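You operate a simulated robot arm through the tools that you are given. There is no shell and no other tool. Be economical: measure what you need, move in short steps, check, and stop when the job is done.

You are at the controls of a simulated robot arm. One attempt, no reset.

JOB
Set the blue stop to 95.

The check looks at the end state, three seconds after you hand in, the way a careful person would. Anything else that was tipped, shoved, dropped, spilled or broken makes it a failure.

ROBOT AND FRAMES
A 6-joint arm with a two-finger parallel gripper, fixed in place. Base frame: the origin is at the foot of the arm, x ahead of it, y to its left, z up. Readings come in m, degrees, newtons and seconds.
Its first joint turns from -66.0 to 66.0 degrees. Payload 2.1 kg.
Tool frame: the origin (TCP) lies between the finger pads and is the grasp point; the fingertips stand 0.03 m ahead of it; z points along the fingers, y is the line along which they close. The gripper opens to 0.094 m. The fingers are 0.028 m wide and 0.01 m thick; the gripper's body (0.05 by 0.096 m) begins 0.055 m behind the TCP.
Orientation is told as [roll, pitch, yaw] about the base's x, y, z axes, in that order, counted from this pose: with the fingers straight down and closing along the base's y, the tool's x points along the base's -x, its y along +y and its z along -z.

CONTROLS
- The arm moves only by the tool drive_tool. Its argument "steps" is one flat list of numbers, 7 for each row, row after row: the shift along the tool's x, y, z in m, then the turn, a rotation vector about the tool's x, y, z in rad, then the closure in counts, from 0 (fully open) to 255 (shut). In form: [dx, dy, dz, ax, ay, az, jaw, dx, dy, dz, ax, ay, az, jaw, ...]. A call has 1 to 12 rows; each row is the pose to reach, as a shift and turn from the pose commanded when the call began, along the tool's axes at that moment. A row lasts 0.2 s, in which the tool goes at most 0.05 m and 8.6 degrees; a call with a longer step from one row to the next is refused whole, and so is a gripper value outside its range. A pose out of reach is approached as far as the arm can. The call stops where the force on the tool passes 40 N (or 10 N more than at its start, if that is more) or the arm is blocked; 0.2 s more then pass. Each finger travels about 0.072 m/s and halts on what it meets, pressing with about 43 N; the grip force reading is that of the motor and also rises with nothing between the fingers. The clock runs only during rows and for 0.2 s after the last one: add rows that repeat a pose to give the fingers time. It gives the time, the measured TCP pose, the force on the tool (base axes), the opening and the grip force at its end, in the units of the frame above (readings bear some noise).
- Cameras (640 x 400 px; columns grow to the right, rows downward): "scene" is fixed at [0.0505, -0.359, 0.5065]; the picture's right is [0.84, -0.54, 0.00], its down [-0.20, -0.31, -0.93] and it looks along [0.50, 0.79, -0.36] (base axes); focal length 352 px, centre (320, 200). "wrist" rides on the gripper at [-0.037, 0, -0.058] in the tool frame; the picture's right is [0.00, -1.00, 0.00], its down [0.97, 0.00, -0.24] and it looks along [0.24, 0.00, 0.97] (tool axes); focal length 218 px, centre (320, 200).
- get_image(camera): a new picture of that camera. It takes no simulated time.
- pixel_to_xyz(camera, pixels): for up to 12 pixels [column, row] of the newest picture of that camera ("zoom" is the newest enlarged one), the place [x, y, z] in the base frame of the surface seen there, good to about 0.003 m. It takes no simulated time.
- zoom(camera, box): a new picture of the part [left, top, right, bottom] of that camera's present view, enlarged. It takes no simulated time.
- finish_job(): hands the job in; it is judged then, once.

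Work in short steps. Measure before you move; look again where a grasp or a placing could have gone wrong, and mend it. You have 60 turns and 26 pictures in all, those below and enlarged ones among them. Open the gripper and draw the arm clear of the work before you hand the job in, unless the task says otherwise; then end with one line.

The tools are called after "Call:" by a JSON object that holds its "name" and its "arguments". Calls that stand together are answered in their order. drive_tool: Moves the arm, as the interface text tells. Its arguments: {"type":"object","properties":{"steps":{"type":"array"}},"required":["steps"]} The other tools are called the same way: get_image (camera) takes a picture; pixel_to_xyz (camera, pixels) gives the place of the surface under pixels of a picture; zoom (camera, box) takes an enlarged picture of a part of a camera's view; finish_job () hands the job in.

At the start:

```text
time_s: 0.0
tcp_pos: [0.3532, 0.1483, 0.3624]
orientation: [0.1, -0.1, 0.0]
contact_force: [-0.2, 0.1, 0.1]
finger_gap: 0.0941
grasp_force: 0.2
```

scene: 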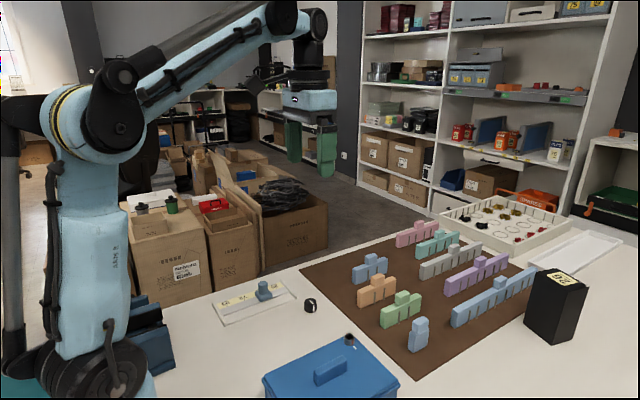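
wrist: 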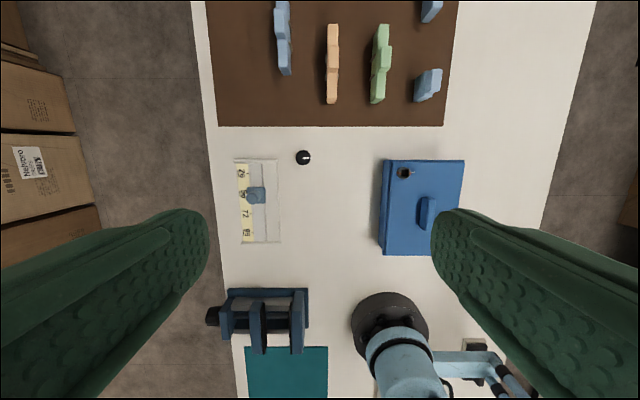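

The blue stop seems to be the slider at wrist (256,195) / scene (264,290) on a scale. I zoom in on both views to read the scale.

Call:
{"name": "zoom", "arguments": {"camera": "wrist", "box": [220, 145, 320, 250]}}

Call:
{"name": "zoom", "arguments": {"camera": "scene", "box": [200, 265, 330, 345]}}

```text
3.81 times, centred on (270, 198) of wrist
```

zoom: 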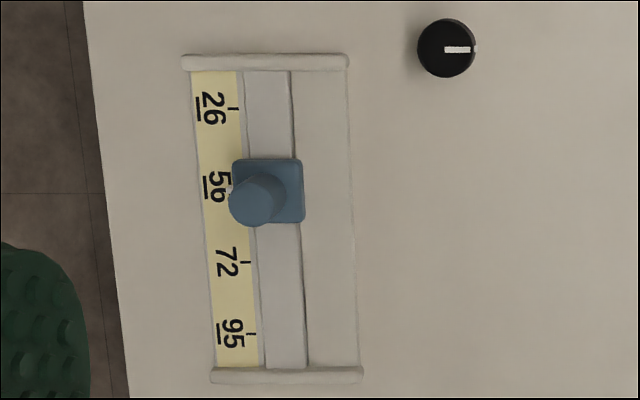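

```text
4.92 times, centred on (265, 305) of scene
```

zoom: 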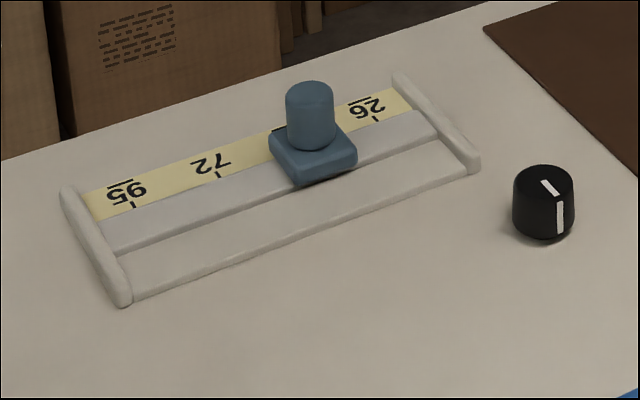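

The scale reads 26, 56, 72, 95, with 95 at the end nearer the robot. Now I measure the ticks, the knob and the slider's plate.

Call:
{"name": "pixel_to_xyz", "arguments": {"camera": "zoom", "pixels": [[310, 88], [310, 130], [285, 150], [345, 152], [300, 178], [132, 205], [219, 175], [376, 118], [75, 195], [120, 295], [400, 80], [470, 165]]}}

Call:
{"name": "pixel_to_xyz", "arguments": {"camera": "wrist", "pixels": [[256, 195], [264, 190], [264, 200], [285, 174], [283, 214], [283, 230]]}}

```text
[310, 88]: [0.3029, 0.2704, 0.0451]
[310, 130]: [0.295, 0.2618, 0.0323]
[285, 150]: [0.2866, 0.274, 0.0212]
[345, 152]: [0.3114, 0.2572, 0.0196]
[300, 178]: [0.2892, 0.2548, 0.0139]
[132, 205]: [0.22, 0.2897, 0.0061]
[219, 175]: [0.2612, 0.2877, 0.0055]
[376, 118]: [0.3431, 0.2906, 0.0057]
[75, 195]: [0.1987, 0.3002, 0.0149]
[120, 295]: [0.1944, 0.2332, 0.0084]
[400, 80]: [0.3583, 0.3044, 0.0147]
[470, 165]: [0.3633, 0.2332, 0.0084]
```

```text
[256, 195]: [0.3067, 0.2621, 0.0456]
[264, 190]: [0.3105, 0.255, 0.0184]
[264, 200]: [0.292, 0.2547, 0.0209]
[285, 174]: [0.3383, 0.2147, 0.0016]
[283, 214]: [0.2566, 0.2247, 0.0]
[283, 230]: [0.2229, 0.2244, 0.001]
```

Slider is at about x 0.302 and the 95 tick at x≈0.220, with the rail along base x. I move above the knob, turning the tool 90° so the fingers close along the rail, and stay high.

Call:
{"name": "drive_tool", "arguments": {"steps": [0.0046, 0.0106, 0.0145, 0, 0, -0.1428, 0, 0.0093, 0.0213, 0.029, 0, 0, -0.2856, 0, 0.0139, 0.0319, 0.0436, 0, 0, -0.4284, 0, 0.0185, 0.0425, 0.0582, 0, 0, -0.5712, 0, 0.0232, 0.0532, 0.0727, 0, 0, -0.714, 0, 0.0278, 0.0638, 0.0873, 0, 0, -0.8568, 0, 0.0325, 0.0745, 0.1018, 0, 0, -0.9996, 0, 0.0371, 0.0851, 0.1164, 0, 0, -1.1424, 0, 0.0417, 0.0957, 0.1309, 0, 0, -1.2852, 0, 0.0464, 0.1064, 0.1455, 0, 0, -1.428, 0, 0.051, 0.117, 0.16, 0, 0, -1.5708, 0]}}

Call:
{"name": "get_image", "arguments": {"camera": "wrist"}}

```text
time_s: 2.4
tcp_pos: [0.3035, 0.2672, 0.2021]
orientation: [-0.2, 0.1, 90.1]
contact_force: [0.1, -0.3, -0.3]
finger_gap: 0.0936
grasp_force: 0.1
```

```text
21 pictures are left
```

wrist: 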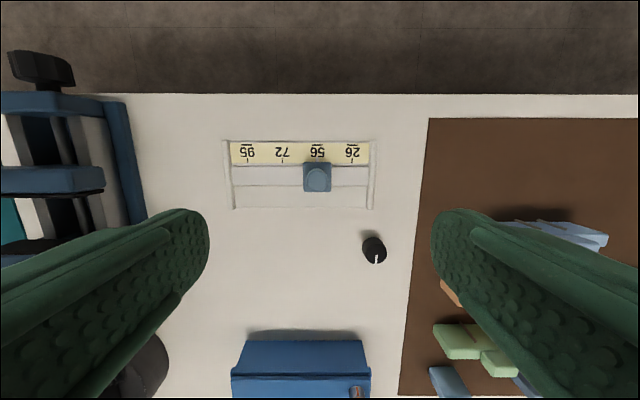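

Call:
{"name": "zoom", "arguments": {"camera": "wrist", "box": [215, 125, 395, 238]}}

```text
3.54 times, centred on (305, 182) of wrist
```

zoom: 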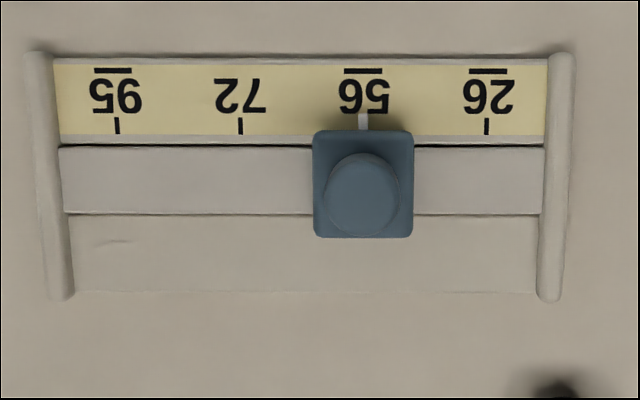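

A white pointer on the stop at zoom (363,121) covers the 56 tick, and the 95 tick is at (117,125). I measure ticks, knob and plate.

Call:
{"name": "pixel_to_xyz", "arguments": {"camera": "zoom", "pixels": [[117, 127], [240, 127], [486, 127], [363, 120], [363, 165], [363, 200], [330, 195], [396, 195], [320, 228], [406, 228], [38, 180], [300, 260]]}}

```text
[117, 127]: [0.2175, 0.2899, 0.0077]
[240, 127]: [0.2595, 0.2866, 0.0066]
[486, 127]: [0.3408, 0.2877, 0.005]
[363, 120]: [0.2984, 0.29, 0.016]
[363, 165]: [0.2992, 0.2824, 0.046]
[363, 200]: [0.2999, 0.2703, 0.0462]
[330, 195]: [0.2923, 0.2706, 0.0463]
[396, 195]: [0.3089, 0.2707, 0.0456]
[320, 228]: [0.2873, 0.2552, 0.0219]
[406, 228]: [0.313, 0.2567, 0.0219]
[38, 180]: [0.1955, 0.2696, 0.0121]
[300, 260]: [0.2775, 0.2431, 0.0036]
```

Knob axis is near (0.300, 0.271), its top at 0.046 and the plate at 0.022. I descend open to TCP z≈0.059, straddling the knob.

Call:
{"name": "drive_tool", "arguments": {"steps": [-0.004, 0.0035, 0.035, 0, 0, 0, 0, -0.004, 0.0035, 0.07, 0, 0, 0, 0, -0.004, 0.0035, 0.1, 0, 0, 0, 0, -0.004, 0.0035, 0.125, 0, 0, 0, 0, -0.004, 0.0035, 0.143, 0, 0, 0, 0, -0.004, 0.0035, 0.143, 0, 0, 0, 0]}}

Call:
{"name": "get_image", "arguments": {"camera": "scene"}}

Call:
{"name": "get_image", "arguments": {"camera": "wrist"}}

```text
time_s: 3.8
tcp_pos: [0.301, 0.2711, 0.0578]
orientation: [-0.1, 0.1, 89.9]
contact_force: [0.1, 0.4, 0.0]
finger_gap: 0.0939
grasp_force: 0.0
```

```text
19 pictures are left
```

scene: 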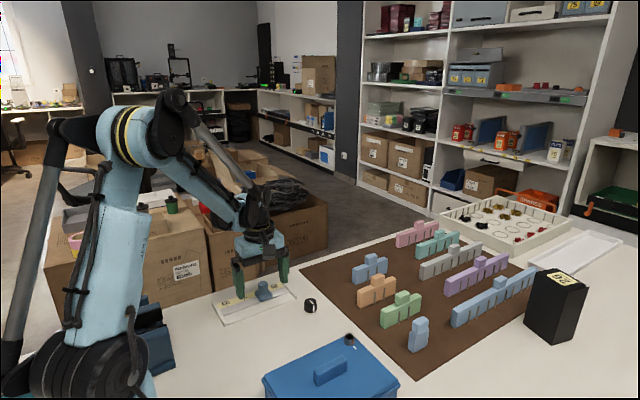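

```text
18 pictures are left
```

wrist: 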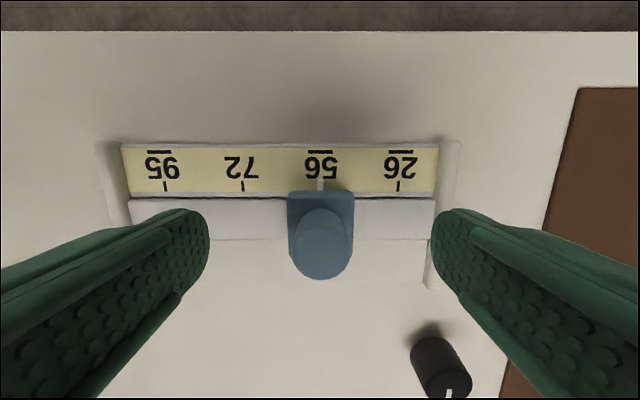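

Fingers straddle the knob centred, with no contact. I close on it.

Call:
{"name": "drive_tool", "arguments": {"steps": [0, 0, 0, 0, 0, 0, 255, 0, 0, 0, 0, 0, 0, 255, 0, 0, 0, 0, 0, 0, 255, 0, 0, 0, 0, 0, 0, 255]}}

Call:
{"name": "get_image", "arguments": {"camera": "wrist"}}

```text
time_s: 4.8
tcp_pos: [0.2998, 0.2715, 0.0582]
orientation: [-0.2, 0.1, 90.0]
contact_force: [3.7, 0.3, -2.2]
finger_gap: 0.0214
grasp_force: 45.0
```

```text
17 pictures are left
```

wrist: 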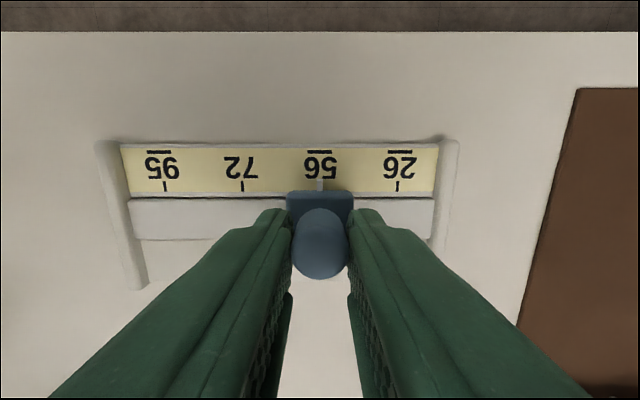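

Gripped (gap 21 mm). I pull along the rail by 0.02 first to see the force.

Call:
{"name": "drive_tool", "arguments": {"steps": [0, 0.005, 0, 0, 0, 0, 255, 0, 0.01, 0, 0, 0, 0, 255, 0, 0.015, 0, 0, 0, 0, 255, 0, 0.02, 0, 0, 0, 0, 255, 0, 0.02, 0, 0, 0, 0, 255]}}

Call:
{"name": "get_image", "arguments": {"camera": "wrist"}}

```text
time_s: 5.3
tcp_pos: [0.2994, 0.2699, 0.0594]
orientation: [-0.9, -0.1, 89.8]
contact_force: [2.2, -0.3, 0.7]
finger_gap: 0.0218
grasp_force: 45.3
stopped in row 2: the force on the tool passed its limit (the readings are from after the stop); the commanded pose is now the measured one
```

```text
16 pictures are left
```

wrist: 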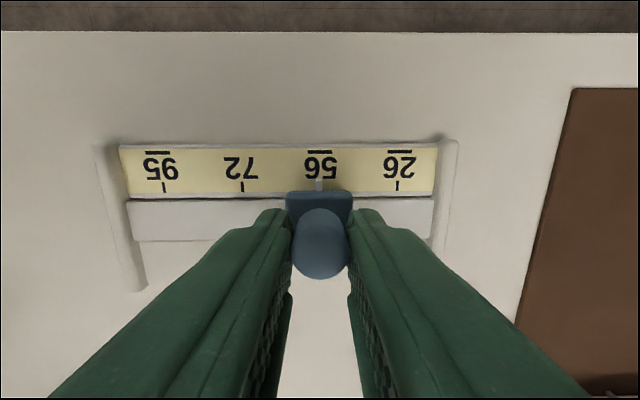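

The stop did not move (force limit, x still 0.299), so it seems latched. I look closely for a cue before trying anything.

Call:
{"name": "zoom", "arguments": {"camera": "scene", "box": [225, 265, 305, 315]}}

Call:
{"name": "zoom", "arguments": {"camera": "wrist", "box": [260, 165, 380, 240]}}

```text
8.00 times, centred on (265, 290) of scene
```

zoom: 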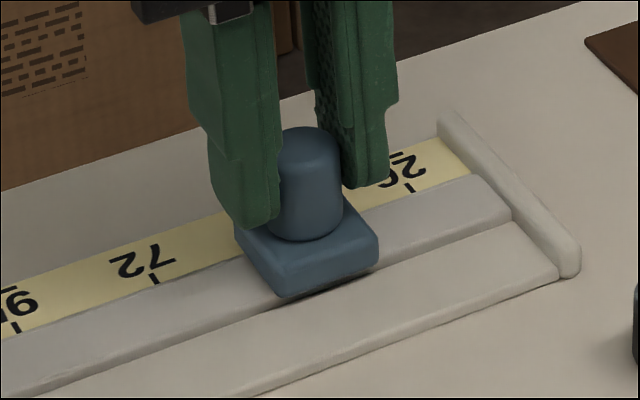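

```text
5.33 times, centred on (320, 202) of wrist
```

zoom: 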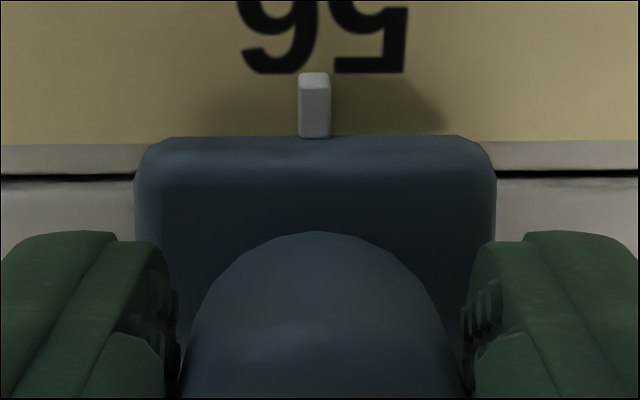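

No lock mark visible; the plain knob suggests a lift-to-release catch. I lift gently 6 mm while gripping and watch the force.

Call:
{"name": "drive_tool", "arguments": {"steps": [0, 0, -0.002, 0, 0, 0, 255, 0, 0, -0.004, 0, 0, 0, 255, 0, 0, -0.006, 0, 0, 0, 255, 0, 0, -0.006, 0, 0, 0, 255]}}

Call:
{"name": "zoom", "arguments": {"camera": "scene", "box": [225, 265, 305, 315]}}

```text
time_s: 6.3
tcp_pos: [0.2989, 0.2707, 0.0658]
orientation: [-0.9, -0.1, 89.9]
contact_force: [2.9, 0.3, -31.1]
finger_gap: 0.0213
grasp_force: 45.0
```

```text
8.00 times, centred on (265, 290) of scene
```

zoom: 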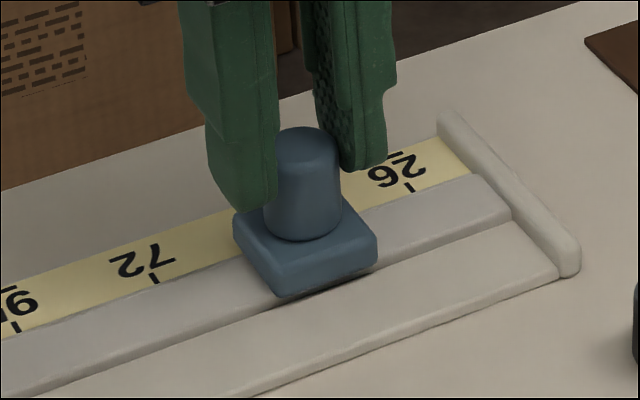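

The fingers slid up the knob at 31 N, and the plate stayed put: lifting isn't it. I open a little, go back down and regrip, then try pressing.

Call:
{"name": "drive_tool", "arguments": {"steps": [0, 0, 0, 0, 0, 0, 160, 0, 0, 0, 0, 0, 0, 160, 0, 0, 0.004, 0.0, 0, 0, 160, 0, 0, 0.0075, 0, 0, 0, 160, 0, 0, 0.0075, 0, 0, 0, 160, 0, 0, 0.0075, 0, 0, 0, 255, 0, 0, 0.0075, 0, 0, 0, 255, 0, 0, 0.0075, 0, 0, 0, 255]}}

```text
time_s: 8.1
tcp_pos: [0.2981, 0.2716, 0.0566]
orientation: [-0.9, -0.1, 89.7]
contact_force: [-2.2, -0.1, -2.4]
finger_gap: 0.0216
grasp_force: 45.1
```

Regripped at z 0.057, gap 21.6 mm. I press down 3 mm in small steps and check whether the knob goes down.

Call:
{"name": "drive_tool", "arguments": {"steps": [0, 0, 0.001, 0, 0, 0, 255, 0, 0, 0.002, 0, 0, 0, 255, 0, 0, 0.003, 0, 0, 0, 255, 0, 0, 0.003, 0, 0, 0, 255]}}

Call:
{"name": "zoom", "arguments": {"camera": "scene", "box": [225, 265, 305, 315]}}

```text
time_s: 9.1
tcp_pos: [0.2992, 0.2721, 0.0534]
orientation: [-1.0, -0.1, 89.6]
contact_force: [-2.9, -2.8, 33.8]
finger_gap: 0.022
grasp_force: 44.7
```

```text
8.00 times, centred on (265, 290) of scene
```

zoom: 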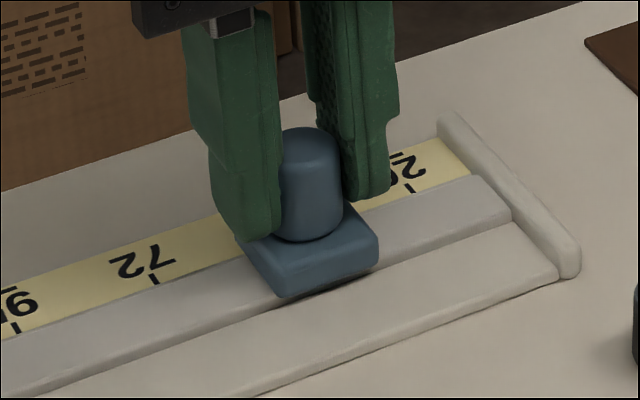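

Pressing does nothing either (34 N, plate unmoved). Before more force I look at the black dial beside the rail, which could be a lock.

Call:
{"name": "drive_tool", "arguments": {"steps": [0, 0, -0.001, 0, 0, 0, 160, 0, 0, -0.003, 0, 0, 0, 160, 0, 0, -0.003, 0, 0, 0, 160]}}

Call:
{"name": "zoom", "arguments": {"camera": "scene", "box": [270, 275, 370, 360]}}

```text
time_s: 9.9
tcp_pos: [0.2987, 0.2709, 0.0563]
orientation: [-1.0, -0.2, 89.9]
contact_force: [0.6, 0.4, -0.1]
finger_gap: 0.0352
grasp_force: 0.0
```

```text
4.71 times, centred on (320, 318) of scene
```

zoom: 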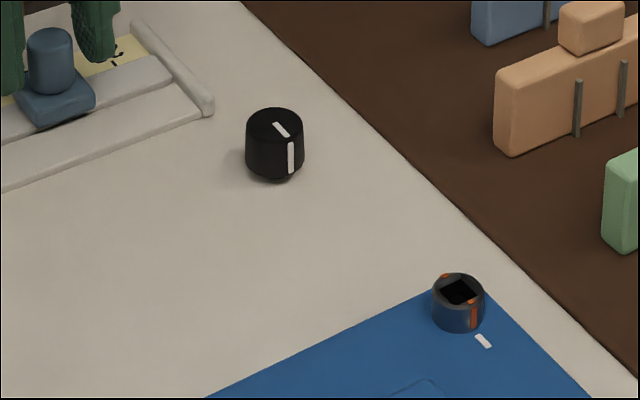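

The dial carries no label. With the regrip I first test the rail pull again in 1 mm steps to see how force builds.

Call:
{"name": "drive_tool", "arguments": {"steps": [0, 0, 0, 0, 0, 0, 255, 0, 0, 0, 0, 0, 0, 255, 0, 0.001, 0, 0, 0, 0, 255, 0, 0.002, 0, 0, 0, 0, 255, 0, 0.003, 0, 0, 0, 0, 255, 0, 0.004, 0, 0, 0, 0, 255]}}

```text
time_s: 11.3
tcp_pos: [0.2978, 0.271, 0.0566]
orientation: [-1.3, -0.2, 89.5]
contact_force: [33.5, 0.2, -17.8]
finger_gap: 0.0217
grasp_force: 44.9
```

Firm at 33 N along the rail. I relax, then try a gentle shift across the rail toward -y (sideways release).

Call:
{"name": "drive_tool", "arguments": {"steps": [0, -0.003, 0, 0, 0, 0, 255, 0, -0.004, 0, 0, 0, 0, 255, 0.001, -0.004, 0, 0, 0, 0, 255, 0.002, -0.004, 0, 0, 0, 0, 255, 0.003, -0.004, 0, 0, 0, 0, 255, 0.004, -0.004, 0, 0, 0, 0, 255]}}

Call:
{"name": "get_image", "arguments": {"camera": "wrist"}}

```text
time_s: 12.7
tcp_pos: [0.2976, 0.2694, 0.0575]
orientation: [-0.7, -0.6, 89.9]
contact_force: [-9.9, 30.7, 7.1]
finger_gap: 0.0215
grasp_force: 44.5
```

```text
10 pictures are left
```

wrist: 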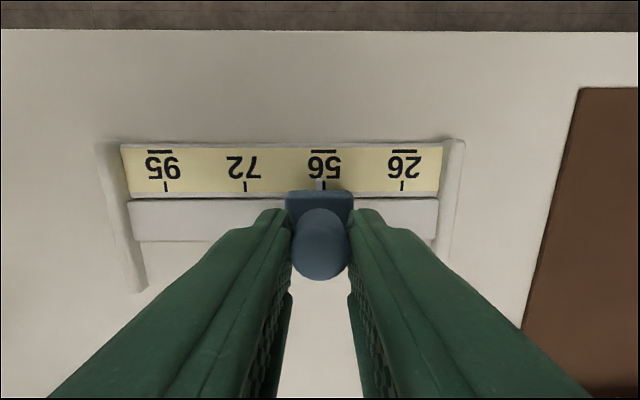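

Sideways is solid as well. I relax and try twisting the knob: 45° one way, then a 3 mm pull along base -x.

Call:
{"name": "drive_tool", "arguments": {"steps": [-0.003, -0.001, 0, 0, 0, 0, 255, -0.003, -0.001, 0, 0, 0, 0.14, 255, -0.003, -0.001, 0, 0, 0, 0.28, 255, -0.003, -0.001, 0, 0, 0, 0.42, 255, -0.003, -0.001, 0, 0, 0, 0.56, 255, -0.003, -0.001, 0, 0, 0, 0.7, 255, -0.003, -0.001, 0, 0, 0, 0.785, 255, -0.003, 0.001, 0, 0, 0, 0.785, 255, -0.003, 0.003, 0, 0, 0, 0.785, 255]}}

```text
time_s: 14.7
tcp_pos: [0.2984, 0.2703, 0.0571]
orientation: [-0.9, -1.4, 44.5]
contact_force: [27.0, 11.3, 3.6]
finger_gap: 0.0209
grasp_force: 45.6
```

Twisting that way left it locked (27 N at the same x). Now I relax, twist back and beyond the other way (45° past), then pull.

Call:
{"name": "drive_tool", "arguments": {"steps": [0, 0, 0, 0, 0, -0.14, 160, 0, 0, 0, 0, 0, -0.28, 160, 0, 0, 0, 0, 0, -0.42, 160, 0, 0, 0, 0, 0, -0.56, 160, 0, 0, 0, 0, 0, -0.7, 160, 0, 0, 0, 0, 0, -0.785, 160, 0, 0, 0, 0, 0, -0.785, 255, 0, 0, 0, 0, 0, -0.785, 255, 0, 0, 0, 0, 0, -0.785, 255]}}

Call:
{"name": "drive_tool", "arguments": {"steps": [0, 0, 0, 0, 0, -0.14, 255, 0, 0, 0, 0, 0, -0.28, 255, 0, 0, 0, 0, 0, -0.42, 255, 0, 0, 0, 0, 0, -0.56, 255, 0, 0, 0, 0, 0, -0.7, 255, 0, 0, 0, 0, 0, -0.785, 255, 0, 0.001, 0, 0, 0, -0.785, 255, 0, 0.002, 0, 0, 0, -0.785, 255, 0, 0.003, 0, 0, 0, -0.785, 255]}}

```text
time_s: 16.7
tcp_pos: [0.2971, 0.2696, 0.0574]
orientation: [-1.3, -0.2, 89.7]
contact_force: [27.4, -0.6, -3.1]
finger_gap: 0.0219
grasp_force: 45.7
```

```text
time_s: 18.7
tcp_pos: [0.2938, 0.2702, 0.0562]
orientation: [-1.0, 0.6, 134.7]
contact_force: [18.3, 10.1, -2.2]
finger_gap: 0.0208
grasp_force: 44.5
```

x reads 0.2938 – either slip or movement. I open and rise to look.

Call:
{"name": "drive_tool", "arguments": {"steps": [0, 0, 0, 0, 0, 0, 100, 0, 0, 0, 0, 0, 0, 0, 0, 0, 0, 0, 0, 0, 0, 0, 0, -0.04, 0, 0, 0.14, 0, 0, 0, -0.08, 0, 0, 0.28, 0, 0, 0, -0.12, 0, 0, 0.42, 0, 0, 0, -0.12, 0, 0, 0.56, 0, 0, 0, -0.12, 0, 0, 0.7, 0, 0, 0, -0.12, 0, 0, 0.785, 0, 0, 0, -0.12, 0, 0, 0.785, 0]}}

Call:
{"name": "get_image", "arguments": {"camera": "wrist"}}

```text
time_s: 20.9
tcp_pos: [0.2906, 0.2697, 0.177]
orientation: [-1.0, -0.1, 89.6]
contact_force: [0.1, 0.0, -0.4]
finger_gap: 0.0942
grasp_force: 0.0
```

```text
9 pictures are left
```

wrist: 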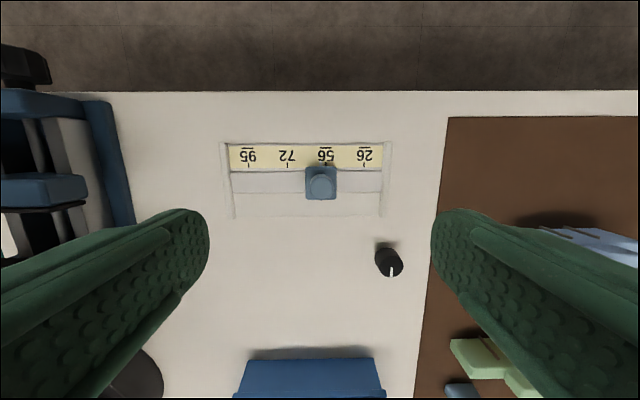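

The stop now looks slightly left of the 56 tick, with something reddish at (331,163). I zoom.

Call:
{"name": "zoom", "arguments": {"camera": "wrist", "box": [215, 130, 415, 285]}}

```text
2.58 times, centred on (315, 208) of wrist
```

zoom: 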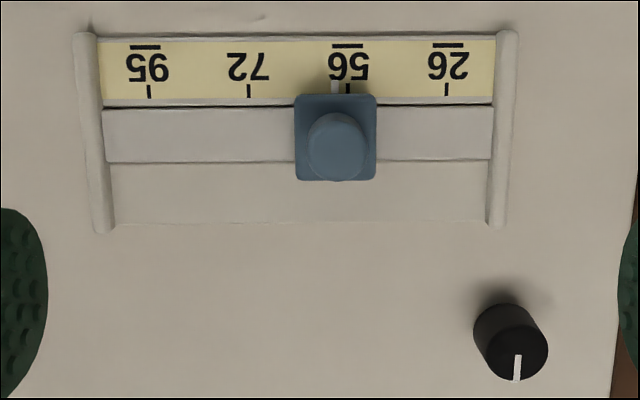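

The stop has moved about 5 mm off 56: the counter-clockwise twist (seen from above) appears to have freed it. I measure it before regripping.

Call:
{"name": "pixel_to_xyz", "arguments": {"camera": "zoom", "pixels": [[335, 87], [312, 150], [366, 150], [338, 150], [149, 92], [248, 92], [348, 90], [446, 90]]}}

```text
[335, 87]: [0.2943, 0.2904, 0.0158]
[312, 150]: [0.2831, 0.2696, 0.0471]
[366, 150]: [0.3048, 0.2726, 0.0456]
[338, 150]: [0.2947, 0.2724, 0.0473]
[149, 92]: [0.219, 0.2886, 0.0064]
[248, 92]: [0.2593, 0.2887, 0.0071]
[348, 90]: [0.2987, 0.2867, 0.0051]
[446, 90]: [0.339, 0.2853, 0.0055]
```

Knob is at (0.2945, 0.272). I descend, grip again and pull in 1 mm steps.

Call:
{"name": "drive_tool", "arguments": {"steps": [-0.002, -0.004, 0.04, 0, 0, 0, 0, -0.002, -0.004, 0.08, 0, 0, 0, 0, -0.002, -0.004, 0.105, 0, 0, 0, 0, -0.002, -0.004, 0.119, 0, 0, 0, 0, -0.002, -0.004, 0.119, 0, 0, 0, 150, -0.002, -0.004, 0.119, 0, 0, 0, 255, -0.002, -0.004, 0.119, 0, 0, 0, 255, -0.002, -0.004, 0.119, 0, 0, 0, 255, -0.002, -0.004, 0.119, 0, 0, 0, 255]}}

Call:
{"name": "drive_tool", "arguments": {"steps": [0, 0.001, 0, 0, 0, 0, 255, 0, 0.002, 0, 0, 0, 0, 255, 0, 0.003, 0, 0, 0, 0, 255, 0, 0.004, 0, 0, 0, 0, 255, 0, 0.005, 0, 0, 0, 0, 255, 0, 0.006, 0, 0, 0, 0, 255]}}

```text
time_s: 22.9
tcp_pos: [0.2965, 0.2732, 0.0567]
orientation: [-0.6, 0.0, 89.8]
contact_force: [-21.2, -0.7, -13.1]
finger_gap: 0.0215
grasp_force: 44.8
```

```text
time_s: 24.2
tcp_pos: [0.295, 0.2721, 0.0575]
orientation: [-1.4, -0.3, 89.7]
contact_force: [3.8, 1.9, -1.4]
finger_gap: 0.0216
grasp_force: 44.8
stopped in row 6: the force on the tool passed its limit (the readings are from after the stop); the commanded pose is now the measured one
```

Locked again at x 0.295, so the twist probably must be held (spring return). I twist 60° counter-clockwise with the grip kept and pull while twisted.

Call:
{"name": "drive_tool", "arguments": {"steps": [0, 0, 0, 0, 0, -0.14, 255, 0, 0, 0, 0, 0, -0.28, 255, 0, 0, 0, 0, 0, -0.42, 255, 0, 0, 0, 0, 0, -0.56, 255, 0, 0, 0, 0, 0, -0.7, 255, 0, 0, 0, 0, 0, -0.84, 255, 0, 0, 0, 0, 0, -0.98, 255, 0, 0.0015, 0, 0, 0, -0.98, 255, 0, 0.003, 0, 0, 0, -0.98, 255, 0, 0.0045, 0, 0, 0, -0.98, 255, 0, 0.006, 0, 0, 0, -0.98, 255]}}

Call:
{"name": "zoom", "arguments": {"camera": "scene", "box": [215, 265, 305, 321]}}

```text
time_s: 26.6
tcp_pos: [0.2918, 0.2709, 0.0596]
orientation: [-1.3, 1.7, 145.6]
contact_force: [34.0, -5.0, -1.2]
finger_gap: 0.0217
grasp_force: 44.8
```

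```text
7.11 times, centred on (260, 293) of scene
```

zoom: 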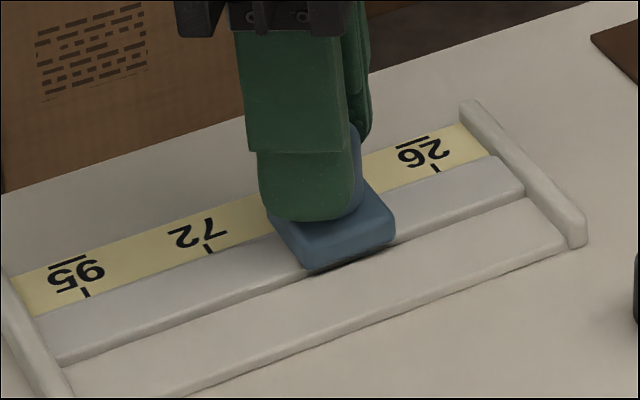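

The readings remain ambiguous; perhaps pulling high on the knob makes the plate bind. I measure the rail's heights and the plate now, for a lower grip on the plate itself.

Call:
{"name": "pixel_to_xyz", "arguments": {"camera": "zoom", "pixels": [[150, 295], [450, 185], [200, 300], [240, 350], [400, 270], [310, 268], [310, 245], [85, 290], [208, 245], [437, 168], [575, 230], [300, 225]]}}

Call:
{"name": "drive_tool", "arguments": {"steps": [0, 0, 0, 0, 0, 0, 100, 0, 0, 0, 0, 0, 0, 0, 0, 0, 0, 0, 0, 0, 0, 0, 0, -0.03, 0, 0, 0.14, 0, 0, 0, -0.04, 0, 0, 0.28, 0, 0, 0, -0.04, 0, 0, 0.42, 0, 0, 0, -0.04, 0, 0, 0.56, 0, 0, 0, -0.04, 0, 0, 0.7, 0, 0, 0, -0.04, 0, 0, 0.84, 0, 0, 0, -0.04, 0, 0, 0.975, 0, 0, 0, -0.04, 0, 0, 0.975, 0]}}

Call:
{"name": "get_image", "arguments": {"camera": "wrist"}}

```text
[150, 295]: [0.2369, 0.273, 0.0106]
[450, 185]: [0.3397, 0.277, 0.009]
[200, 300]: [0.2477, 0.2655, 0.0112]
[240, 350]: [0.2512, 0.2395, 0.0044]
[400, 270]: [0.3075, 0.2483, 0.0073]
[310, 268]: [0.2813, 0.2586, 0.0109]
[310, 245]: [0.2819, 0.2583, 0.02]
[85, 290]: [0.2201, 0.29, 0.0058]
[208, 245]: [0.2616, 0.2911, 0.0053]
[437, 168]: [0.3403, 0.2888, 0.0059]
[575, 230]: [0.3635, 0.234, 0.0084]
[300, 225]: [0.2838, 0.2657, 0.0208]
```

```text
time_s: 29.0
tcp_pos: [0.2886, 0.2709, 0.0981]
orientation: [-1.5, -0.3, 89.8]
contact_force: [-0.3, -0.7, 0.0]
finger_gap: 0.0939
grasp_force: 0.1
```

```text
6 pictures are left
```

wrist: 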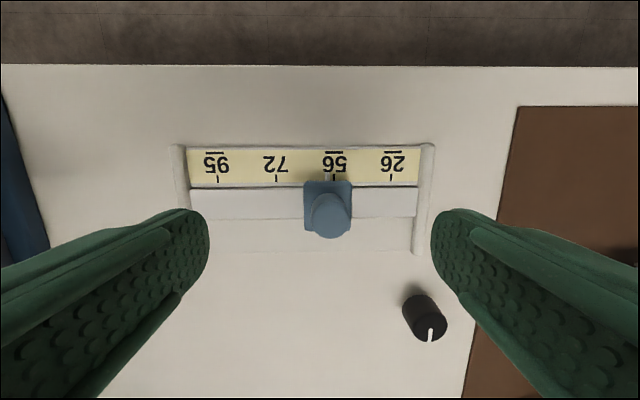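

The pointer is still about 4.5 mm left of 56 (x≈0.294). Bar top is z≈0.0105 and plate top 0.021, so I grip the plate itself with tips at z≈0.015, which avoids tilting the stop, also levelling the 1.5° roll.

Call:
{"name": "drive_tool", "arguments": {"steps": [0, -0.0055, 0.02, 0, -0.026, 0, 0, 0, -0.0055, 0.04, 0, -0.026, 0, 0, 0, -0.0055, 0.048, 0, -0.026, 0, 0, 0, -0.0055, 0.053, 0, -0.026, 0, 0, 0, -0.0055, 0.053, 0, -0.026, 0, 150, 0, -0.0055, 0.053, 0, -0.026, 0, 255, 0, -0.0055, 0.053, 0, -0.026, 0, 255, 0, -0.0055, 0.053, 0, -0.026, 0, 255, 0, -0.0055, 0.053, 0, -0.026, 0, 255]}}

Call:
{"name": "drive_tool", "arguments": {"steps": [0, 0.001, 0, 0, 0, 0, 255, 0, 0.002, 0, 0, 0, 0, 255, 0, 0.003, 0, 0, 0, 0, 255, 0, 0.004, 0, 0, 0, 0, 255, 0, 0.005, 0, 0, 0, 0, 255]}}

```text
time_s: 31.0
tcp_pos: [0.2951, 0.2719, 0.0452]
orientation: [-1.5, -1.7, 89.9]
contact_force: [-2.9, -1.2, -9.6]
finger_gap: 0.0318
grasp_force: 44.7
```

```text
time_s: 32.2
tcp_pos: [0.2918, 0.2718, 0.0446]
orientation: [-2.0, -1.8, 89.7]
contact_force: [29.8, -3.3, 2.8]
finger_gap: 0.0318
grasp_force: 45.0
```

The TCP moved 3.3 mm with 30 N, gap steady; possibly sliding stiffly now. I continue in small steps.

Call:
{"name": "drive_tool", "arguments": {"steps": [0, 0.0005, 0, 0, 0, 0, 255, 0, 0.001, 0, 0, 0, 0, 255, 0, 0.0015, 0, 0, 0, 0, 255, 0, 0.002, 0, 0, 0, 0, 255, 0, 0.0025, 0, 0, 0, 0, 255]}}

Call:
{"name": "zoom", "arguments": {"camera": "wrist", "box": [60, 100, 540, 400]}}

```text
time_s: 33.4
tcp_pos: [0.2889, 0.2723, 0.0437]
orientation: [-1.9, -1.7, 89.9]
contact_force: [26.5, -4.4, 24.6]
finger_gap: 0.0316
grasp_force: 44.9
```

```text
1.33 times, centred on (300, 250) of wrist
```

zoom: 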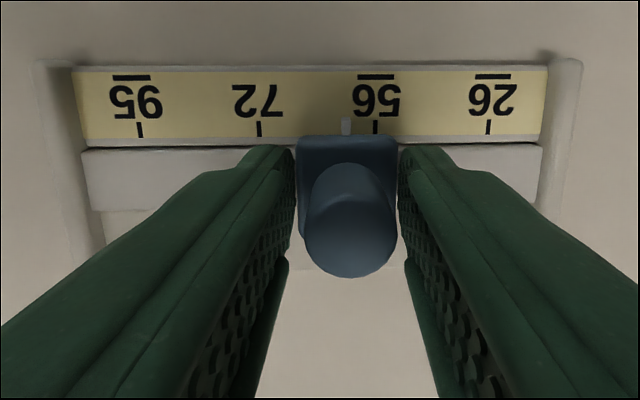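

It slides: the pointer is now ~10 mm from 56 with about 27 N friction. I continue with 1 mm rows, easing up 1 mm to shed the vertical load.

Call:
{"name": "drive_tool", "arguments": {"steps": [0, 0.001, -0.001, 0, 0, 0, 255, 0, 0.002, -0.001, 0, 0, 0, 255, 0, 0.003, -0.001, 0, 0, 0, 255, 0, 0.004, -0.001, 0, 0, 0, 255, 0, 0.005, -0.001, 0, 0, 0, 255, 0, 0.006, -0.001, 0, 0, 0, 255, 0, 0.007, -0.001, 0, 0, 0, 255, 0, 0.008, -0.001, 0, 0, 0, 255, 0, 0.009, -0.001, 0, 0, 0, 255, 0, 0.01, -0.001, 0, 0, 0, 255, 0, 0.011, -0.001, 0, 0, 0, 255, 0, 0.012, -0.001, 0, 0, 0, 255]}}

```text
time_s: 34.2
tcp_pos: [0.2869, 0.2717, 0.0455]
orientation: [-2.1, -1.7, 90.0]
contact_force: [1.8, -1.9, -3.8]
finger_gap: 0.0318
grasp_force: 44.2
stopped in row 4: the force on the tool passed its limit (the readings are from after the stop); the commanded pose is now the measured one
```

Stopped at the 40 N limit at x 0.287. I repeat more slowly (0.5 mm rows), without the lift.

Call:
{"name": "drive_tool", "arguments": {"steps": [0, 0.002, 0, 0, 0, 0, 255, 0, 0.0025, 0, 0, 0, 0, 255, 0, 0.003, 0, 0, 0, 0, 255, 0, 0.0035, 0, 0, 0, 0, 255, 0, 0.004, 0, 0, 0, 0, 255, 0, 0.0045, 0, 0, 0, 0, 255, 0, 0.005, 0, 0, 0, 0, 255, 0, 0.0055, 0, 0, 0, 0, 255, 0, 0.006, 0, 0, 0, 0, 255, 0, 0.0065, 0, 0, 0, 0, 255]}}

```text
time_s: 36.4
tcp_pos: [0.2805, 0.2728, 0.0459]
orientation: [-2.6, -1.7, 89.9]
contact_force: [23.7, -5.7, 14.2]
finger_gap: 0.0318
grasp_force: 44.7
```

It moves fine when slow (6.4 mm, 24 N). I continue at 0.6 mm per row.

Call:
{"name": "drive_tool", "arguments": {"steps": [0, 0.0006, 0, 0, 0, 0, 255, 0, 0.0012, 0, 0, 0, 0, 255, 0, 0.0018, 0, 0, 0, 0, 255, 0, 0.0024, 0, 0, 0, 0, 255, 0, 0.003, 0, 0, 0, 0, 255, 0, 0.0036, 0, 0, 0, 0, 255, 0, 0.0042, 0, 0, 0, 0, 255, 0, 0.0048, 0, 0, 0, 0, 255, 0, 0.0054, 0, 0, 0, 0, 255, 0, 0.006, 0, 0, 0, 0, 255, 0, 0.0066, 0, 0, 0, 0, 255, 0, 0.0072, 0, 0, 0, 0, 255]}}

Call:
{"name": "drive_tool", "arguments": {"steps": [0, 0.0006, 0, 0, 0, 0, 255, 0, 0.0012, 0, 0, 0, 0, 255, 0, 0.0018, 0, 0, 0, 0, 255, 0, 0.0024, 0, 0, 0, 0, 255, 0, 0.003, 0, 0, 0, 0, 255, 0, 0.0036, 0, 0, 0, 0, 255, 0, 0.0042, 0, 0, 0, 0, 255, 0, 0.0048, 0, 0, 0, 0, 255, 0, 0.0054, 0, 0, 0, 0, 255, 0, 0.006, 0, 0, 0, 0, 255, 0, 0.0066, 0, 0, 0, 0, 255, 0, 0.0072, 0, 0, 0, 0, 255]}}

```text
time_s: 39.0
tcp_pos: [0.2744, 0.2715, 0.0444]
orientation: [-2.5, -1.7, 89.8]
contact_force: [26.1, -4.3, 18.3]
finger_gap: 0.0319
grasp_force: 45.5
```

```text
time_s: 41.6
tcp_pos: [0.267, 0.2725, 0.0454]
orientation: [-2.5, -1.8, 89.8]
contact_force: [26.8, -1.0, 29.8]
finger_gap: 0.0319
grasp_force: 45.2
```

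Steady progress (x 0.267). I continue, adding a small lift to bleed off the vertical load.

Call:
{"name": "drive_tool", "arguments": {"steps": [0, 0.0007, -0.0005, 0, 0, 0, 255, 0, 0.0014, -0.001, 0, 0, 0, 255, 0, 0.0021, -0.001, 0, 0, 0, 255, 0, 0.0028, -0.001, 0, 0, 0, 255, 0, 0.0035, -0.001, 0, 0, 0, 255, 0, 0.0042, -0.001, 0, 0, 0, 255, 0, 0.0049, -0.001, 0, 0, 0, 255, 0, 0.0056, -0.001, 0, 0, 0, 255, 0, 0.0063, -0.001, 0, 0, 0, 255, 0, 0.007, -0.001, 0, 0, 0, 255, 0, 0.0077, -0.0015, 0, 0, 0, 255, 0, 0.0084, -0.0015, 0, 0, 0, 255]}}

Call:
{"name": "drive_tool", "arguments": {"steps": [0, 0.0007, 0, 0, 0, 0, 255, 0, 0.0014, 0, 0, 0, 0, 255, 0, 0.0021, 0, 0, 0, 0, 255, 0, 0.0028, 0, 0, 0, 0, 255, 0, 0.0035, 0, 0, 0, 0, 255, 0, 0.0042, 0, 0, 0, 0, 255, 0, 0.0049, 0, 0, 0, 0, 255, 0, 0.0056, 0, 0, 0, 0, 255, 0, 0.0063, 0, 0, 0, 0, 255, 0, 0.007, 0, 0, 0, 0, 255, 0, 0.0077, 0, 0, 0, 0, 255, 0, 0.0084, 0, 0, 0, 0, 255]}}

```text
time_s: 44.2
tcp_pos: [0.2593, 0.2711, 0.0454]
orientation: [-2.5, -1.7, 89.9]
contact_force: [31.6, 0.8, -27.4]
finger_gap: 0.0317
grasp_force: 44.6
```

```text
time_s: 46.8
tcp_pos: [0.2501, 0.2716, 0.0459]
orientation: [-2.6, -1.8, 89.9]
contact_force: [29.2, -1.3, 26.0]
finger_gap: 0.032
grasp_force: 45.2
```

Now x 0.250, about 31 mm to go. I carry on with the same pace and a smaller lift.

Call:
{"name": "drive_tool", "arguments": {"steps": [0, 0.0007, -0.0005, 0, 0, 0, 255, 0, 0.0014, -0.0005, 0, 0, 0, 255, 0, 0.0021, -0.0005, 0, 0, 0, 255, 0, 0.0028, -0.0005, 0, 0, 0, 255, 0, 0.0035, -0.0005, 0, 0, 0, 255, 0, 0.0042, -0.0005, 0, 0, 0, 255, 0, 0.0049, -0.0005, 0, 0, 0, 255, 0, 0.0056, -0.0005, 0, 0, 0, 255, 0, 0.0063, -0.0008, 0, 0, 0, 255, 0, 0.007, -0.0008, 0, 0, 0, 255, 0, 0.0077, -0.0008, 0, 0, 0, 255, 0, 0.0084, -0.0008, 0, 0, 0, 255]}}

Call:
{"name": "drive_tool", "arguments": {"steps": [0, 0.0007, 0, 0, 0, 0, 255, 0, 0.0014, 0, 0, 0, 0, 255, 0, 0.0021, 0, 0, 0, 0, 255, 0, 0.0028, 0, 0, 0, 0, 255, 0, 0.0035, 0, 0, 0, 0, 255, 0, 0.0042, 0, 0, 0, 0, 255, 0, 0.0049, -0.0003, 0, 0, 0, 255, 0, 0.0056, -0.0003, 0, 0, 0, 255, 0, 0.0063, -0.0003, 0, 0, 0, 255, 0, 0.007, -0.0003, 0, 0, 0, 255, 0, 0.0077, -0.0003, 0, 0, 0, 255, 0, 0.0084, -0.0003, 0, 0, 0, 255]}}

```text
time_s: 49.4
tcp_pos: [0.2427, 0.2716, 0.0455]
orientation: [-2.7, -1.7, 89.9]
contact_force: [33.5, 0.9, -27.7]
finger_gap: 0.032
grasp_force: 45.1
```

```text
time_s: 52.0
tcp_pos: [0.2331, 0.2717, 0.0474]
orientation: [-2.6, -1.7, 89.9]
contact_force: [30.6, -3.7, 6.9]
finger_gap: 0.0315
grasp_force: 44.9
```

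x 0.233. Another ~9 mm, no lift (tips mustn't climb off the plate), then I look.

Call:
{"name": "drive_tool", "arguments": {"steps": [0, 0.0007, 0, 0, 0, 0, 255, 0, 0.0014, 0, 0, 0, 0, 255, 0, 0.0021, 0, 0, 0, 0, 255, 0, 0.0028, 0, 0, 0, 0, 255, 0, 0.0035, 0, 0, 0, 0, 255, 0, 0.0042, 0, 0, 0, 0, 255, 0, 0.0049, 0, 0, 0, 0, 255, 0, 0.0056, 0, 0, 0, 0, 255, 0, 0.0063, 0, 0, 0, 0, 255, 0, 0.007, 0, 0, 0, 0, 255, 0, 0.0077, 0, 0, 0, 0, 255, 0, 0.0084, 0, 0, 0, 0, 255]}}

Call:
{"name": "zoom", "arguments": {"camera": "wrist", "box": [220, 130, 460, 280]}}

```text
time_s: 53.1
tcp_pos: [0.2314, 0.2719, 0.0465]
orientation: [-2.6, -1.6, 89.9]
contact_force: [1.1, 0.6, 3.5]
finger_gap: 0.0316
grasp_force: 45.2
stopped in row 5: the force on the tool passed its limit (the readings are from after the stop); the commanded pose is now the measured one
```

```text
2.67 times, centred on (340, 205) of wrist
```

zoom: 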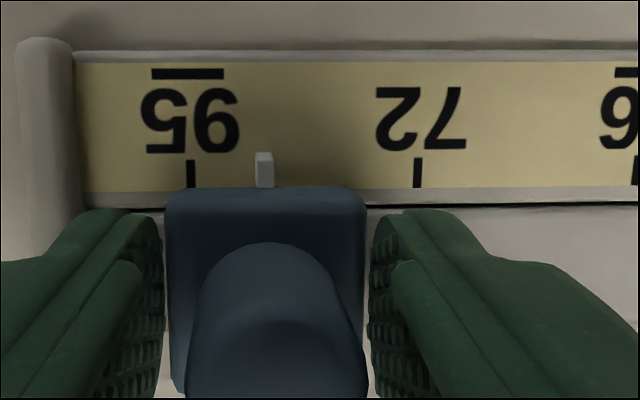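

Pointer is 13 mm short of the 95 tick (zoom 264 vs 191). The left finger would soon reach the end post (x≈0.20), so I release, rise, straighten the tool and shut the fingers, to push the plate from its +x side instead.

Call:
{"name": "drive_tool", "arguments": {"steps": [0, 0, 0, 0, 0, 0, 150, 0, 0, 0, 0, 0, 0, 150, 0, 0, -0.02, 0, 0, 0, 150, 0, 0, -0.05, -0.02, 0.015, 0, 150, 0, 0, -0.06, -0.045, 0.029, 0, 255, 0, -0.03, -0.06, -0.045, 0.029, 0, 255, 0, -0.036, -0.06, -0.045, 0.029, 0, 255, 0, -0.036, -0.06, -0.045, 0.029, 0, 255]}}

```text
time_s: 54.9
tcp_pos: [0.2645, 0.2709, 0.1073]
orientation: [-0.1, -0.1, 89.8]
contact_force: [-0.9, 0.4, 0.6]
finger_gap: 0.0
grasp_force: 33.2
```

Level, closed, at x 0.2645 with ~7 mm clearance to the plate. I descend to tip z≈0.0145.

Call:
{"name": "drive_tool", "arguments": {"steps": [0, 0, 0.03, 0, 0, 0, 255, 0, 0, 0.05, 0, 0, 0, 255, 0, 0, 0.058, 0, 0, 0, 255, 0, 0, 0.0625, 0, 0, 0, 255, 0, 0.003, 0.0625, 0, 0, 0, 255, 0, 0.003, 0.0625, 0, 0, 0, 255]}}

```text
time_s: 56.3
tcp_pos: [0.2613, 0.2697, 0.044]
orientation: [-0.1, 0.0, 89.9]
contact_force: [0.0, -1.0, -0.2]
finger_gap: 0.0
grasp_force: 33.1
```

Free so far. I advance in 0.7 mm rows to contact and begin pushing.

Call:
{"name": "drive_tool", "arguments": {"steps": [0, 0.001, 0, 0, 0, 0, 255, 0, 0.002, 0, 0, 0, 0, 255, 0, 0.0027, 0, 0, 0, 0, 255, 0, 0.0034, 0, 0, 0, 0, 255, 0, 0.0041, 0, 0, 0, 0, 255, 0, 0.0048, 0, 0, 0, 0, 255, 0, 0.0055, 0, 0, 0, 0, 255, 0, 0.0062, 0, 0, 0, 0, 255, 0, 0.0069, 0, 0, 0, 0, 255, 0, 0.0076, 0, 0, 0, 0, 255, 0, 0.0083, 0, 0, 0, 0, 255, 0, 0.009, 0, 0, 0, 0, 255]}}

```text
time_s: 58.9
tcp_pos: [0.2536, 0.2692, 0.0455]
orientation: [-0.5, 0.0, 89.9]
contact_force: [29.0, 0.4, 9.2]
finger_gap: 0.0
grasp_force: 33.1
```

Contact at 29 N. I push another ~7 mm at 0.6 mm per row, then look.

Call:
{"name": "drive_tool", "arguments": {"steps": [0, 0.0006, 0, 0, 0, 0, 255, 0, 0.0012, 0, 0, 0, 0, 255, 0, 0.0018, 0, 0, 0, 0, 255, 0, 0.0024, 0, 0, 0, 0, 255, 0, 0.003, 0, 0, 0, 0, 255, 0, 0.0036, 0, 0, 0, 0, 255, 0, 0.0042, 0, 0, 0, 0, 255, 0, 0.0048, 0, 0, 0, 0, 255, 0, 0.0054, 0, 0, 0, 0, 255, 0, 0.006, 0, 0, 0, 0, 255, 0, 0.0066, 0, 0, 0, 0, 255, 0, 0.0072, 0, 0, 0, 0, 255]}}

Call:
{"name": "zoom", "arguments": {"camera": "wrist", "box": [130, 130, 370, 280]}}

```text
time_s: 61.5
tcp_pos: [0.2464, 0.2709, 0.0452]
orientation: [-0.5, 0.1, 89.9]
contact_force: [27.7, -0.3, -0.1]
finger_gap: 0.0001
grasp_force: 32.6
```

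```text
2.67 times, centred on (250, 205) of wrist
```

zoom: 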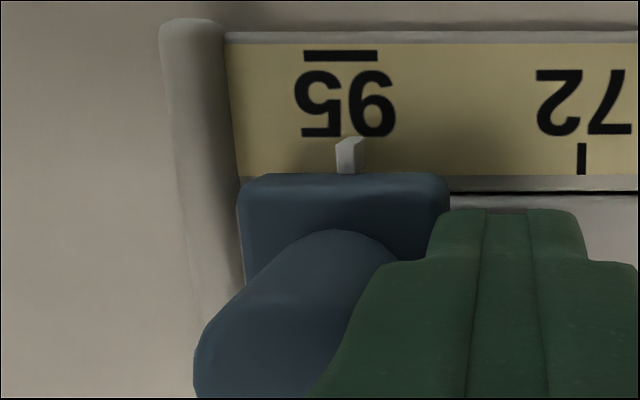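

The pointer covers the 95 tick in this oblique view; I measure against the 72 tick.

Call:
{"name": "pixel_to_xyz", "arguments": {"camera": "zoom", "pixels": [[343, 160], [355, 155], [343, 143], [356, 143], [581, 150], [581, 165], [244, 190], [445, 190], [232, 120], [345, 190]]}}

```text
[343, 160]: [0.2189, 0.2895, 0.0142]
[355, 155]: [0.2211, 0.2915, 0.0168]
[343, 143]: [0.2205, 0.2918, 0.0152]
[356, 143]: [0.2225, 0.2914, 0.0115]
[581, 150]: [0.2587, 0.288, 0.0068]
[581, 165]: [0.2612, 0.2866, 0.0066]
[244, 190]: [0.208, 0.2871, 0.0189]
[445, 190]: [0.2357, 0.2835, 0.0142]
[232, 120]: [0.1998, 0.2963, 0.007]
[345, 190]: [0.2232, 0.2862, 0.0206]
```

Estimate: pointer ≈0.2203 vs tick ≈0.219, roughly 1–1.5 mm short. I back off, rise and centre the camera over the 95 tick to see it without parallax.

Call:
{"name": "drive_tool", "arguments": {"steps": [0, -0.004, 0, 0, 0, 0, 255, 0, -0.008, 0, 0, 0, 0, 255, 0, -0.008, -0.03, 0, 0, 0, 255, 0, 0.01, -0.05, 0, 0, 0, 255, 0, 0.027, -0.05, 0, 0, 0, 255, 0, 0.027, -0.05, 0, 0, 0, 255]}}

Call:
{"name": "zoom", "arguments": {"camera": "wrist", "box": [260, 130, 420, 230]}}

```text
time_s: 62.9
tcp_pos: [0.2195, 0.2699, 0.0949]
orientation: [0.0, 0.1, 89.9]
contact_force: [0.4, -0.1, -0.7]
finger_gap: 0.0
grasp_force: 32.6
```

```text
4.00 times, centred on (340, 180) of wrist
```

zoom: 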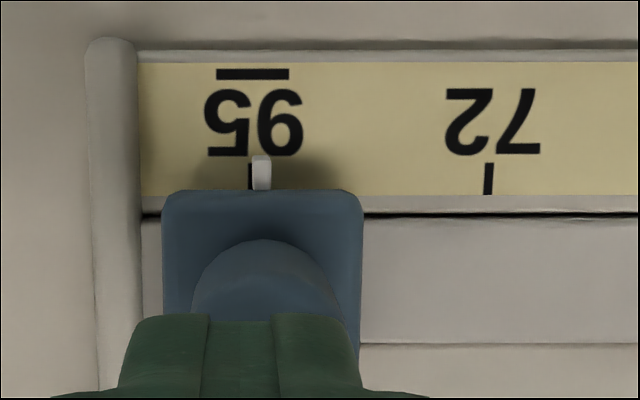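

Pointer at 261 versus tick ≈253 (235 px per 41 mm): about 1.2 mm to go. I retrace to the previous contact pose and push 1.2 mm further.

Call:
{"name": "drive_tool", "arguments": {"steps": [0, -0.018, 0, 0, 0, 0, 255, 0, -0.035, 0, 0, 0, 0, 255, 0, -0.035, 0.03, 0, 0, 0, 255, 0, -0.035, 0.05, 0, 0, 0, 255, 0, -0.032, 0.05, 0, 0, 0, 255, 0, -0.03, 0.05, 0, 0, 0, 255, 0, -0.0285, 0.05, 0, 0, 0, 255, 0, -0.0276, 0.05, 0, 0, 0, 255, 0, -0.027, 0.05, 0, 0, 0, 255, 0, -0.0264, 0.05, 0, 0, 0, 255, 0, -0.0258, 0.05, 0, 0, 0, 255]}}

Call:
{"name": "drive_tool", "arguments": {"steps": [0, -0.004, 0, 0, 0, 0, 255, 0, -0.008, 0, 0, 0, 0, 255, 0, -0.008, -0.03, 0, 0, 0, 255, 0, 0.01, -0.05, 0, 0, 0, 255, 0, 0.0258, -0.05, 0, 0, 0, 255, 0, 0.0258, -0.05, 0, 0, 0, 255]}}

Call:
{"name": "zoom", "arguments": {"camera": "wrist", "box": [260, 130, 420, 230]}}

```text
time_s: 65.3
tcp_pos: [0.2444, 0.2702, 0.0468]
orientation: [-0.2, 0.0, 89.9]
contact_force: [19.7, 0.7, -6.3]
finger_gap: 0.0002
grasp_force: 32.7
```

```text
time_s: 66.7
tcp_pos: [0.2186, 0.2697, 0.0946]
orientation: [0.0, 0.0, 89.9]
contact_force: [-0.2, 0.1, 0.3]
finger_gap: 0.0001
grasp_force: 33.0
```

```text
4.00 times, centred on (340, 180) of wrist
```

zoom: 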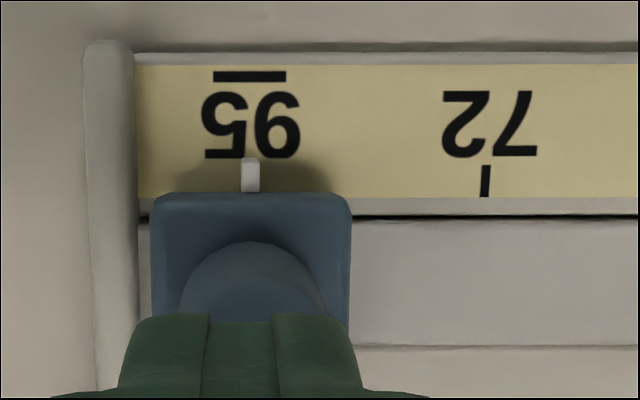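

The pointer (250) now covers the 95 tick (expected ≈250). I rise well clear and open the gripper.

Call:
{"name": "drive_tool", "arguments": {"steps": [0, 0, -0.04, 0, 0, 0, 255, 0, 0, -0.08, 0, 0, 0, 255, 0, 0, -0.12, 0, 0, 0, 0, 0, -0.02, -0.16, 0, 0, 0, 0, 0, -0.05, -0.19, 0, 0, 0, 0, 0, -0.08, -0.2, 0, 0, 0, 0, 0, -0.1, -0.2, 0, 0, 0, 0, 0, -0.1, -0.2, 0, 0, 0, 0]}}

Call:
{"name": "get_image", "arguments": {"camera": "scene"}}

```text
time_s: 68.5
tcp_pos: [0.3193, 0.2704, 0.296]
orientation: [-0.1, 0.0, 89.8]
contact_force: [1.0, 0.4, 0.0]
finger_gap: 0.0942
grasp_force: 0.1
```

```text
0 pictures are left
```

scene: 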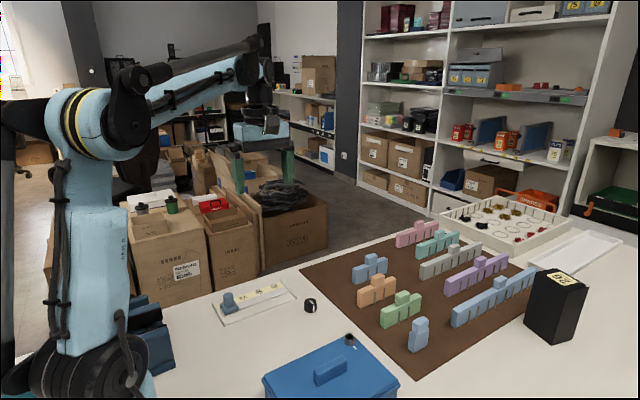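

The stop sits at the 95 end at scene (230,302). Everything else looks undisturbed and the arm is clear, so I hand in.

Call:
{"name": "finish_job", "arguments": {}}

```text
The job is handed in.
```

The blue stop is set to 95: in the last close-up its pointer lined up with the 95 tick, to within what I could measure. Nothing else looked moved, and the gripper is open and clear of the work.
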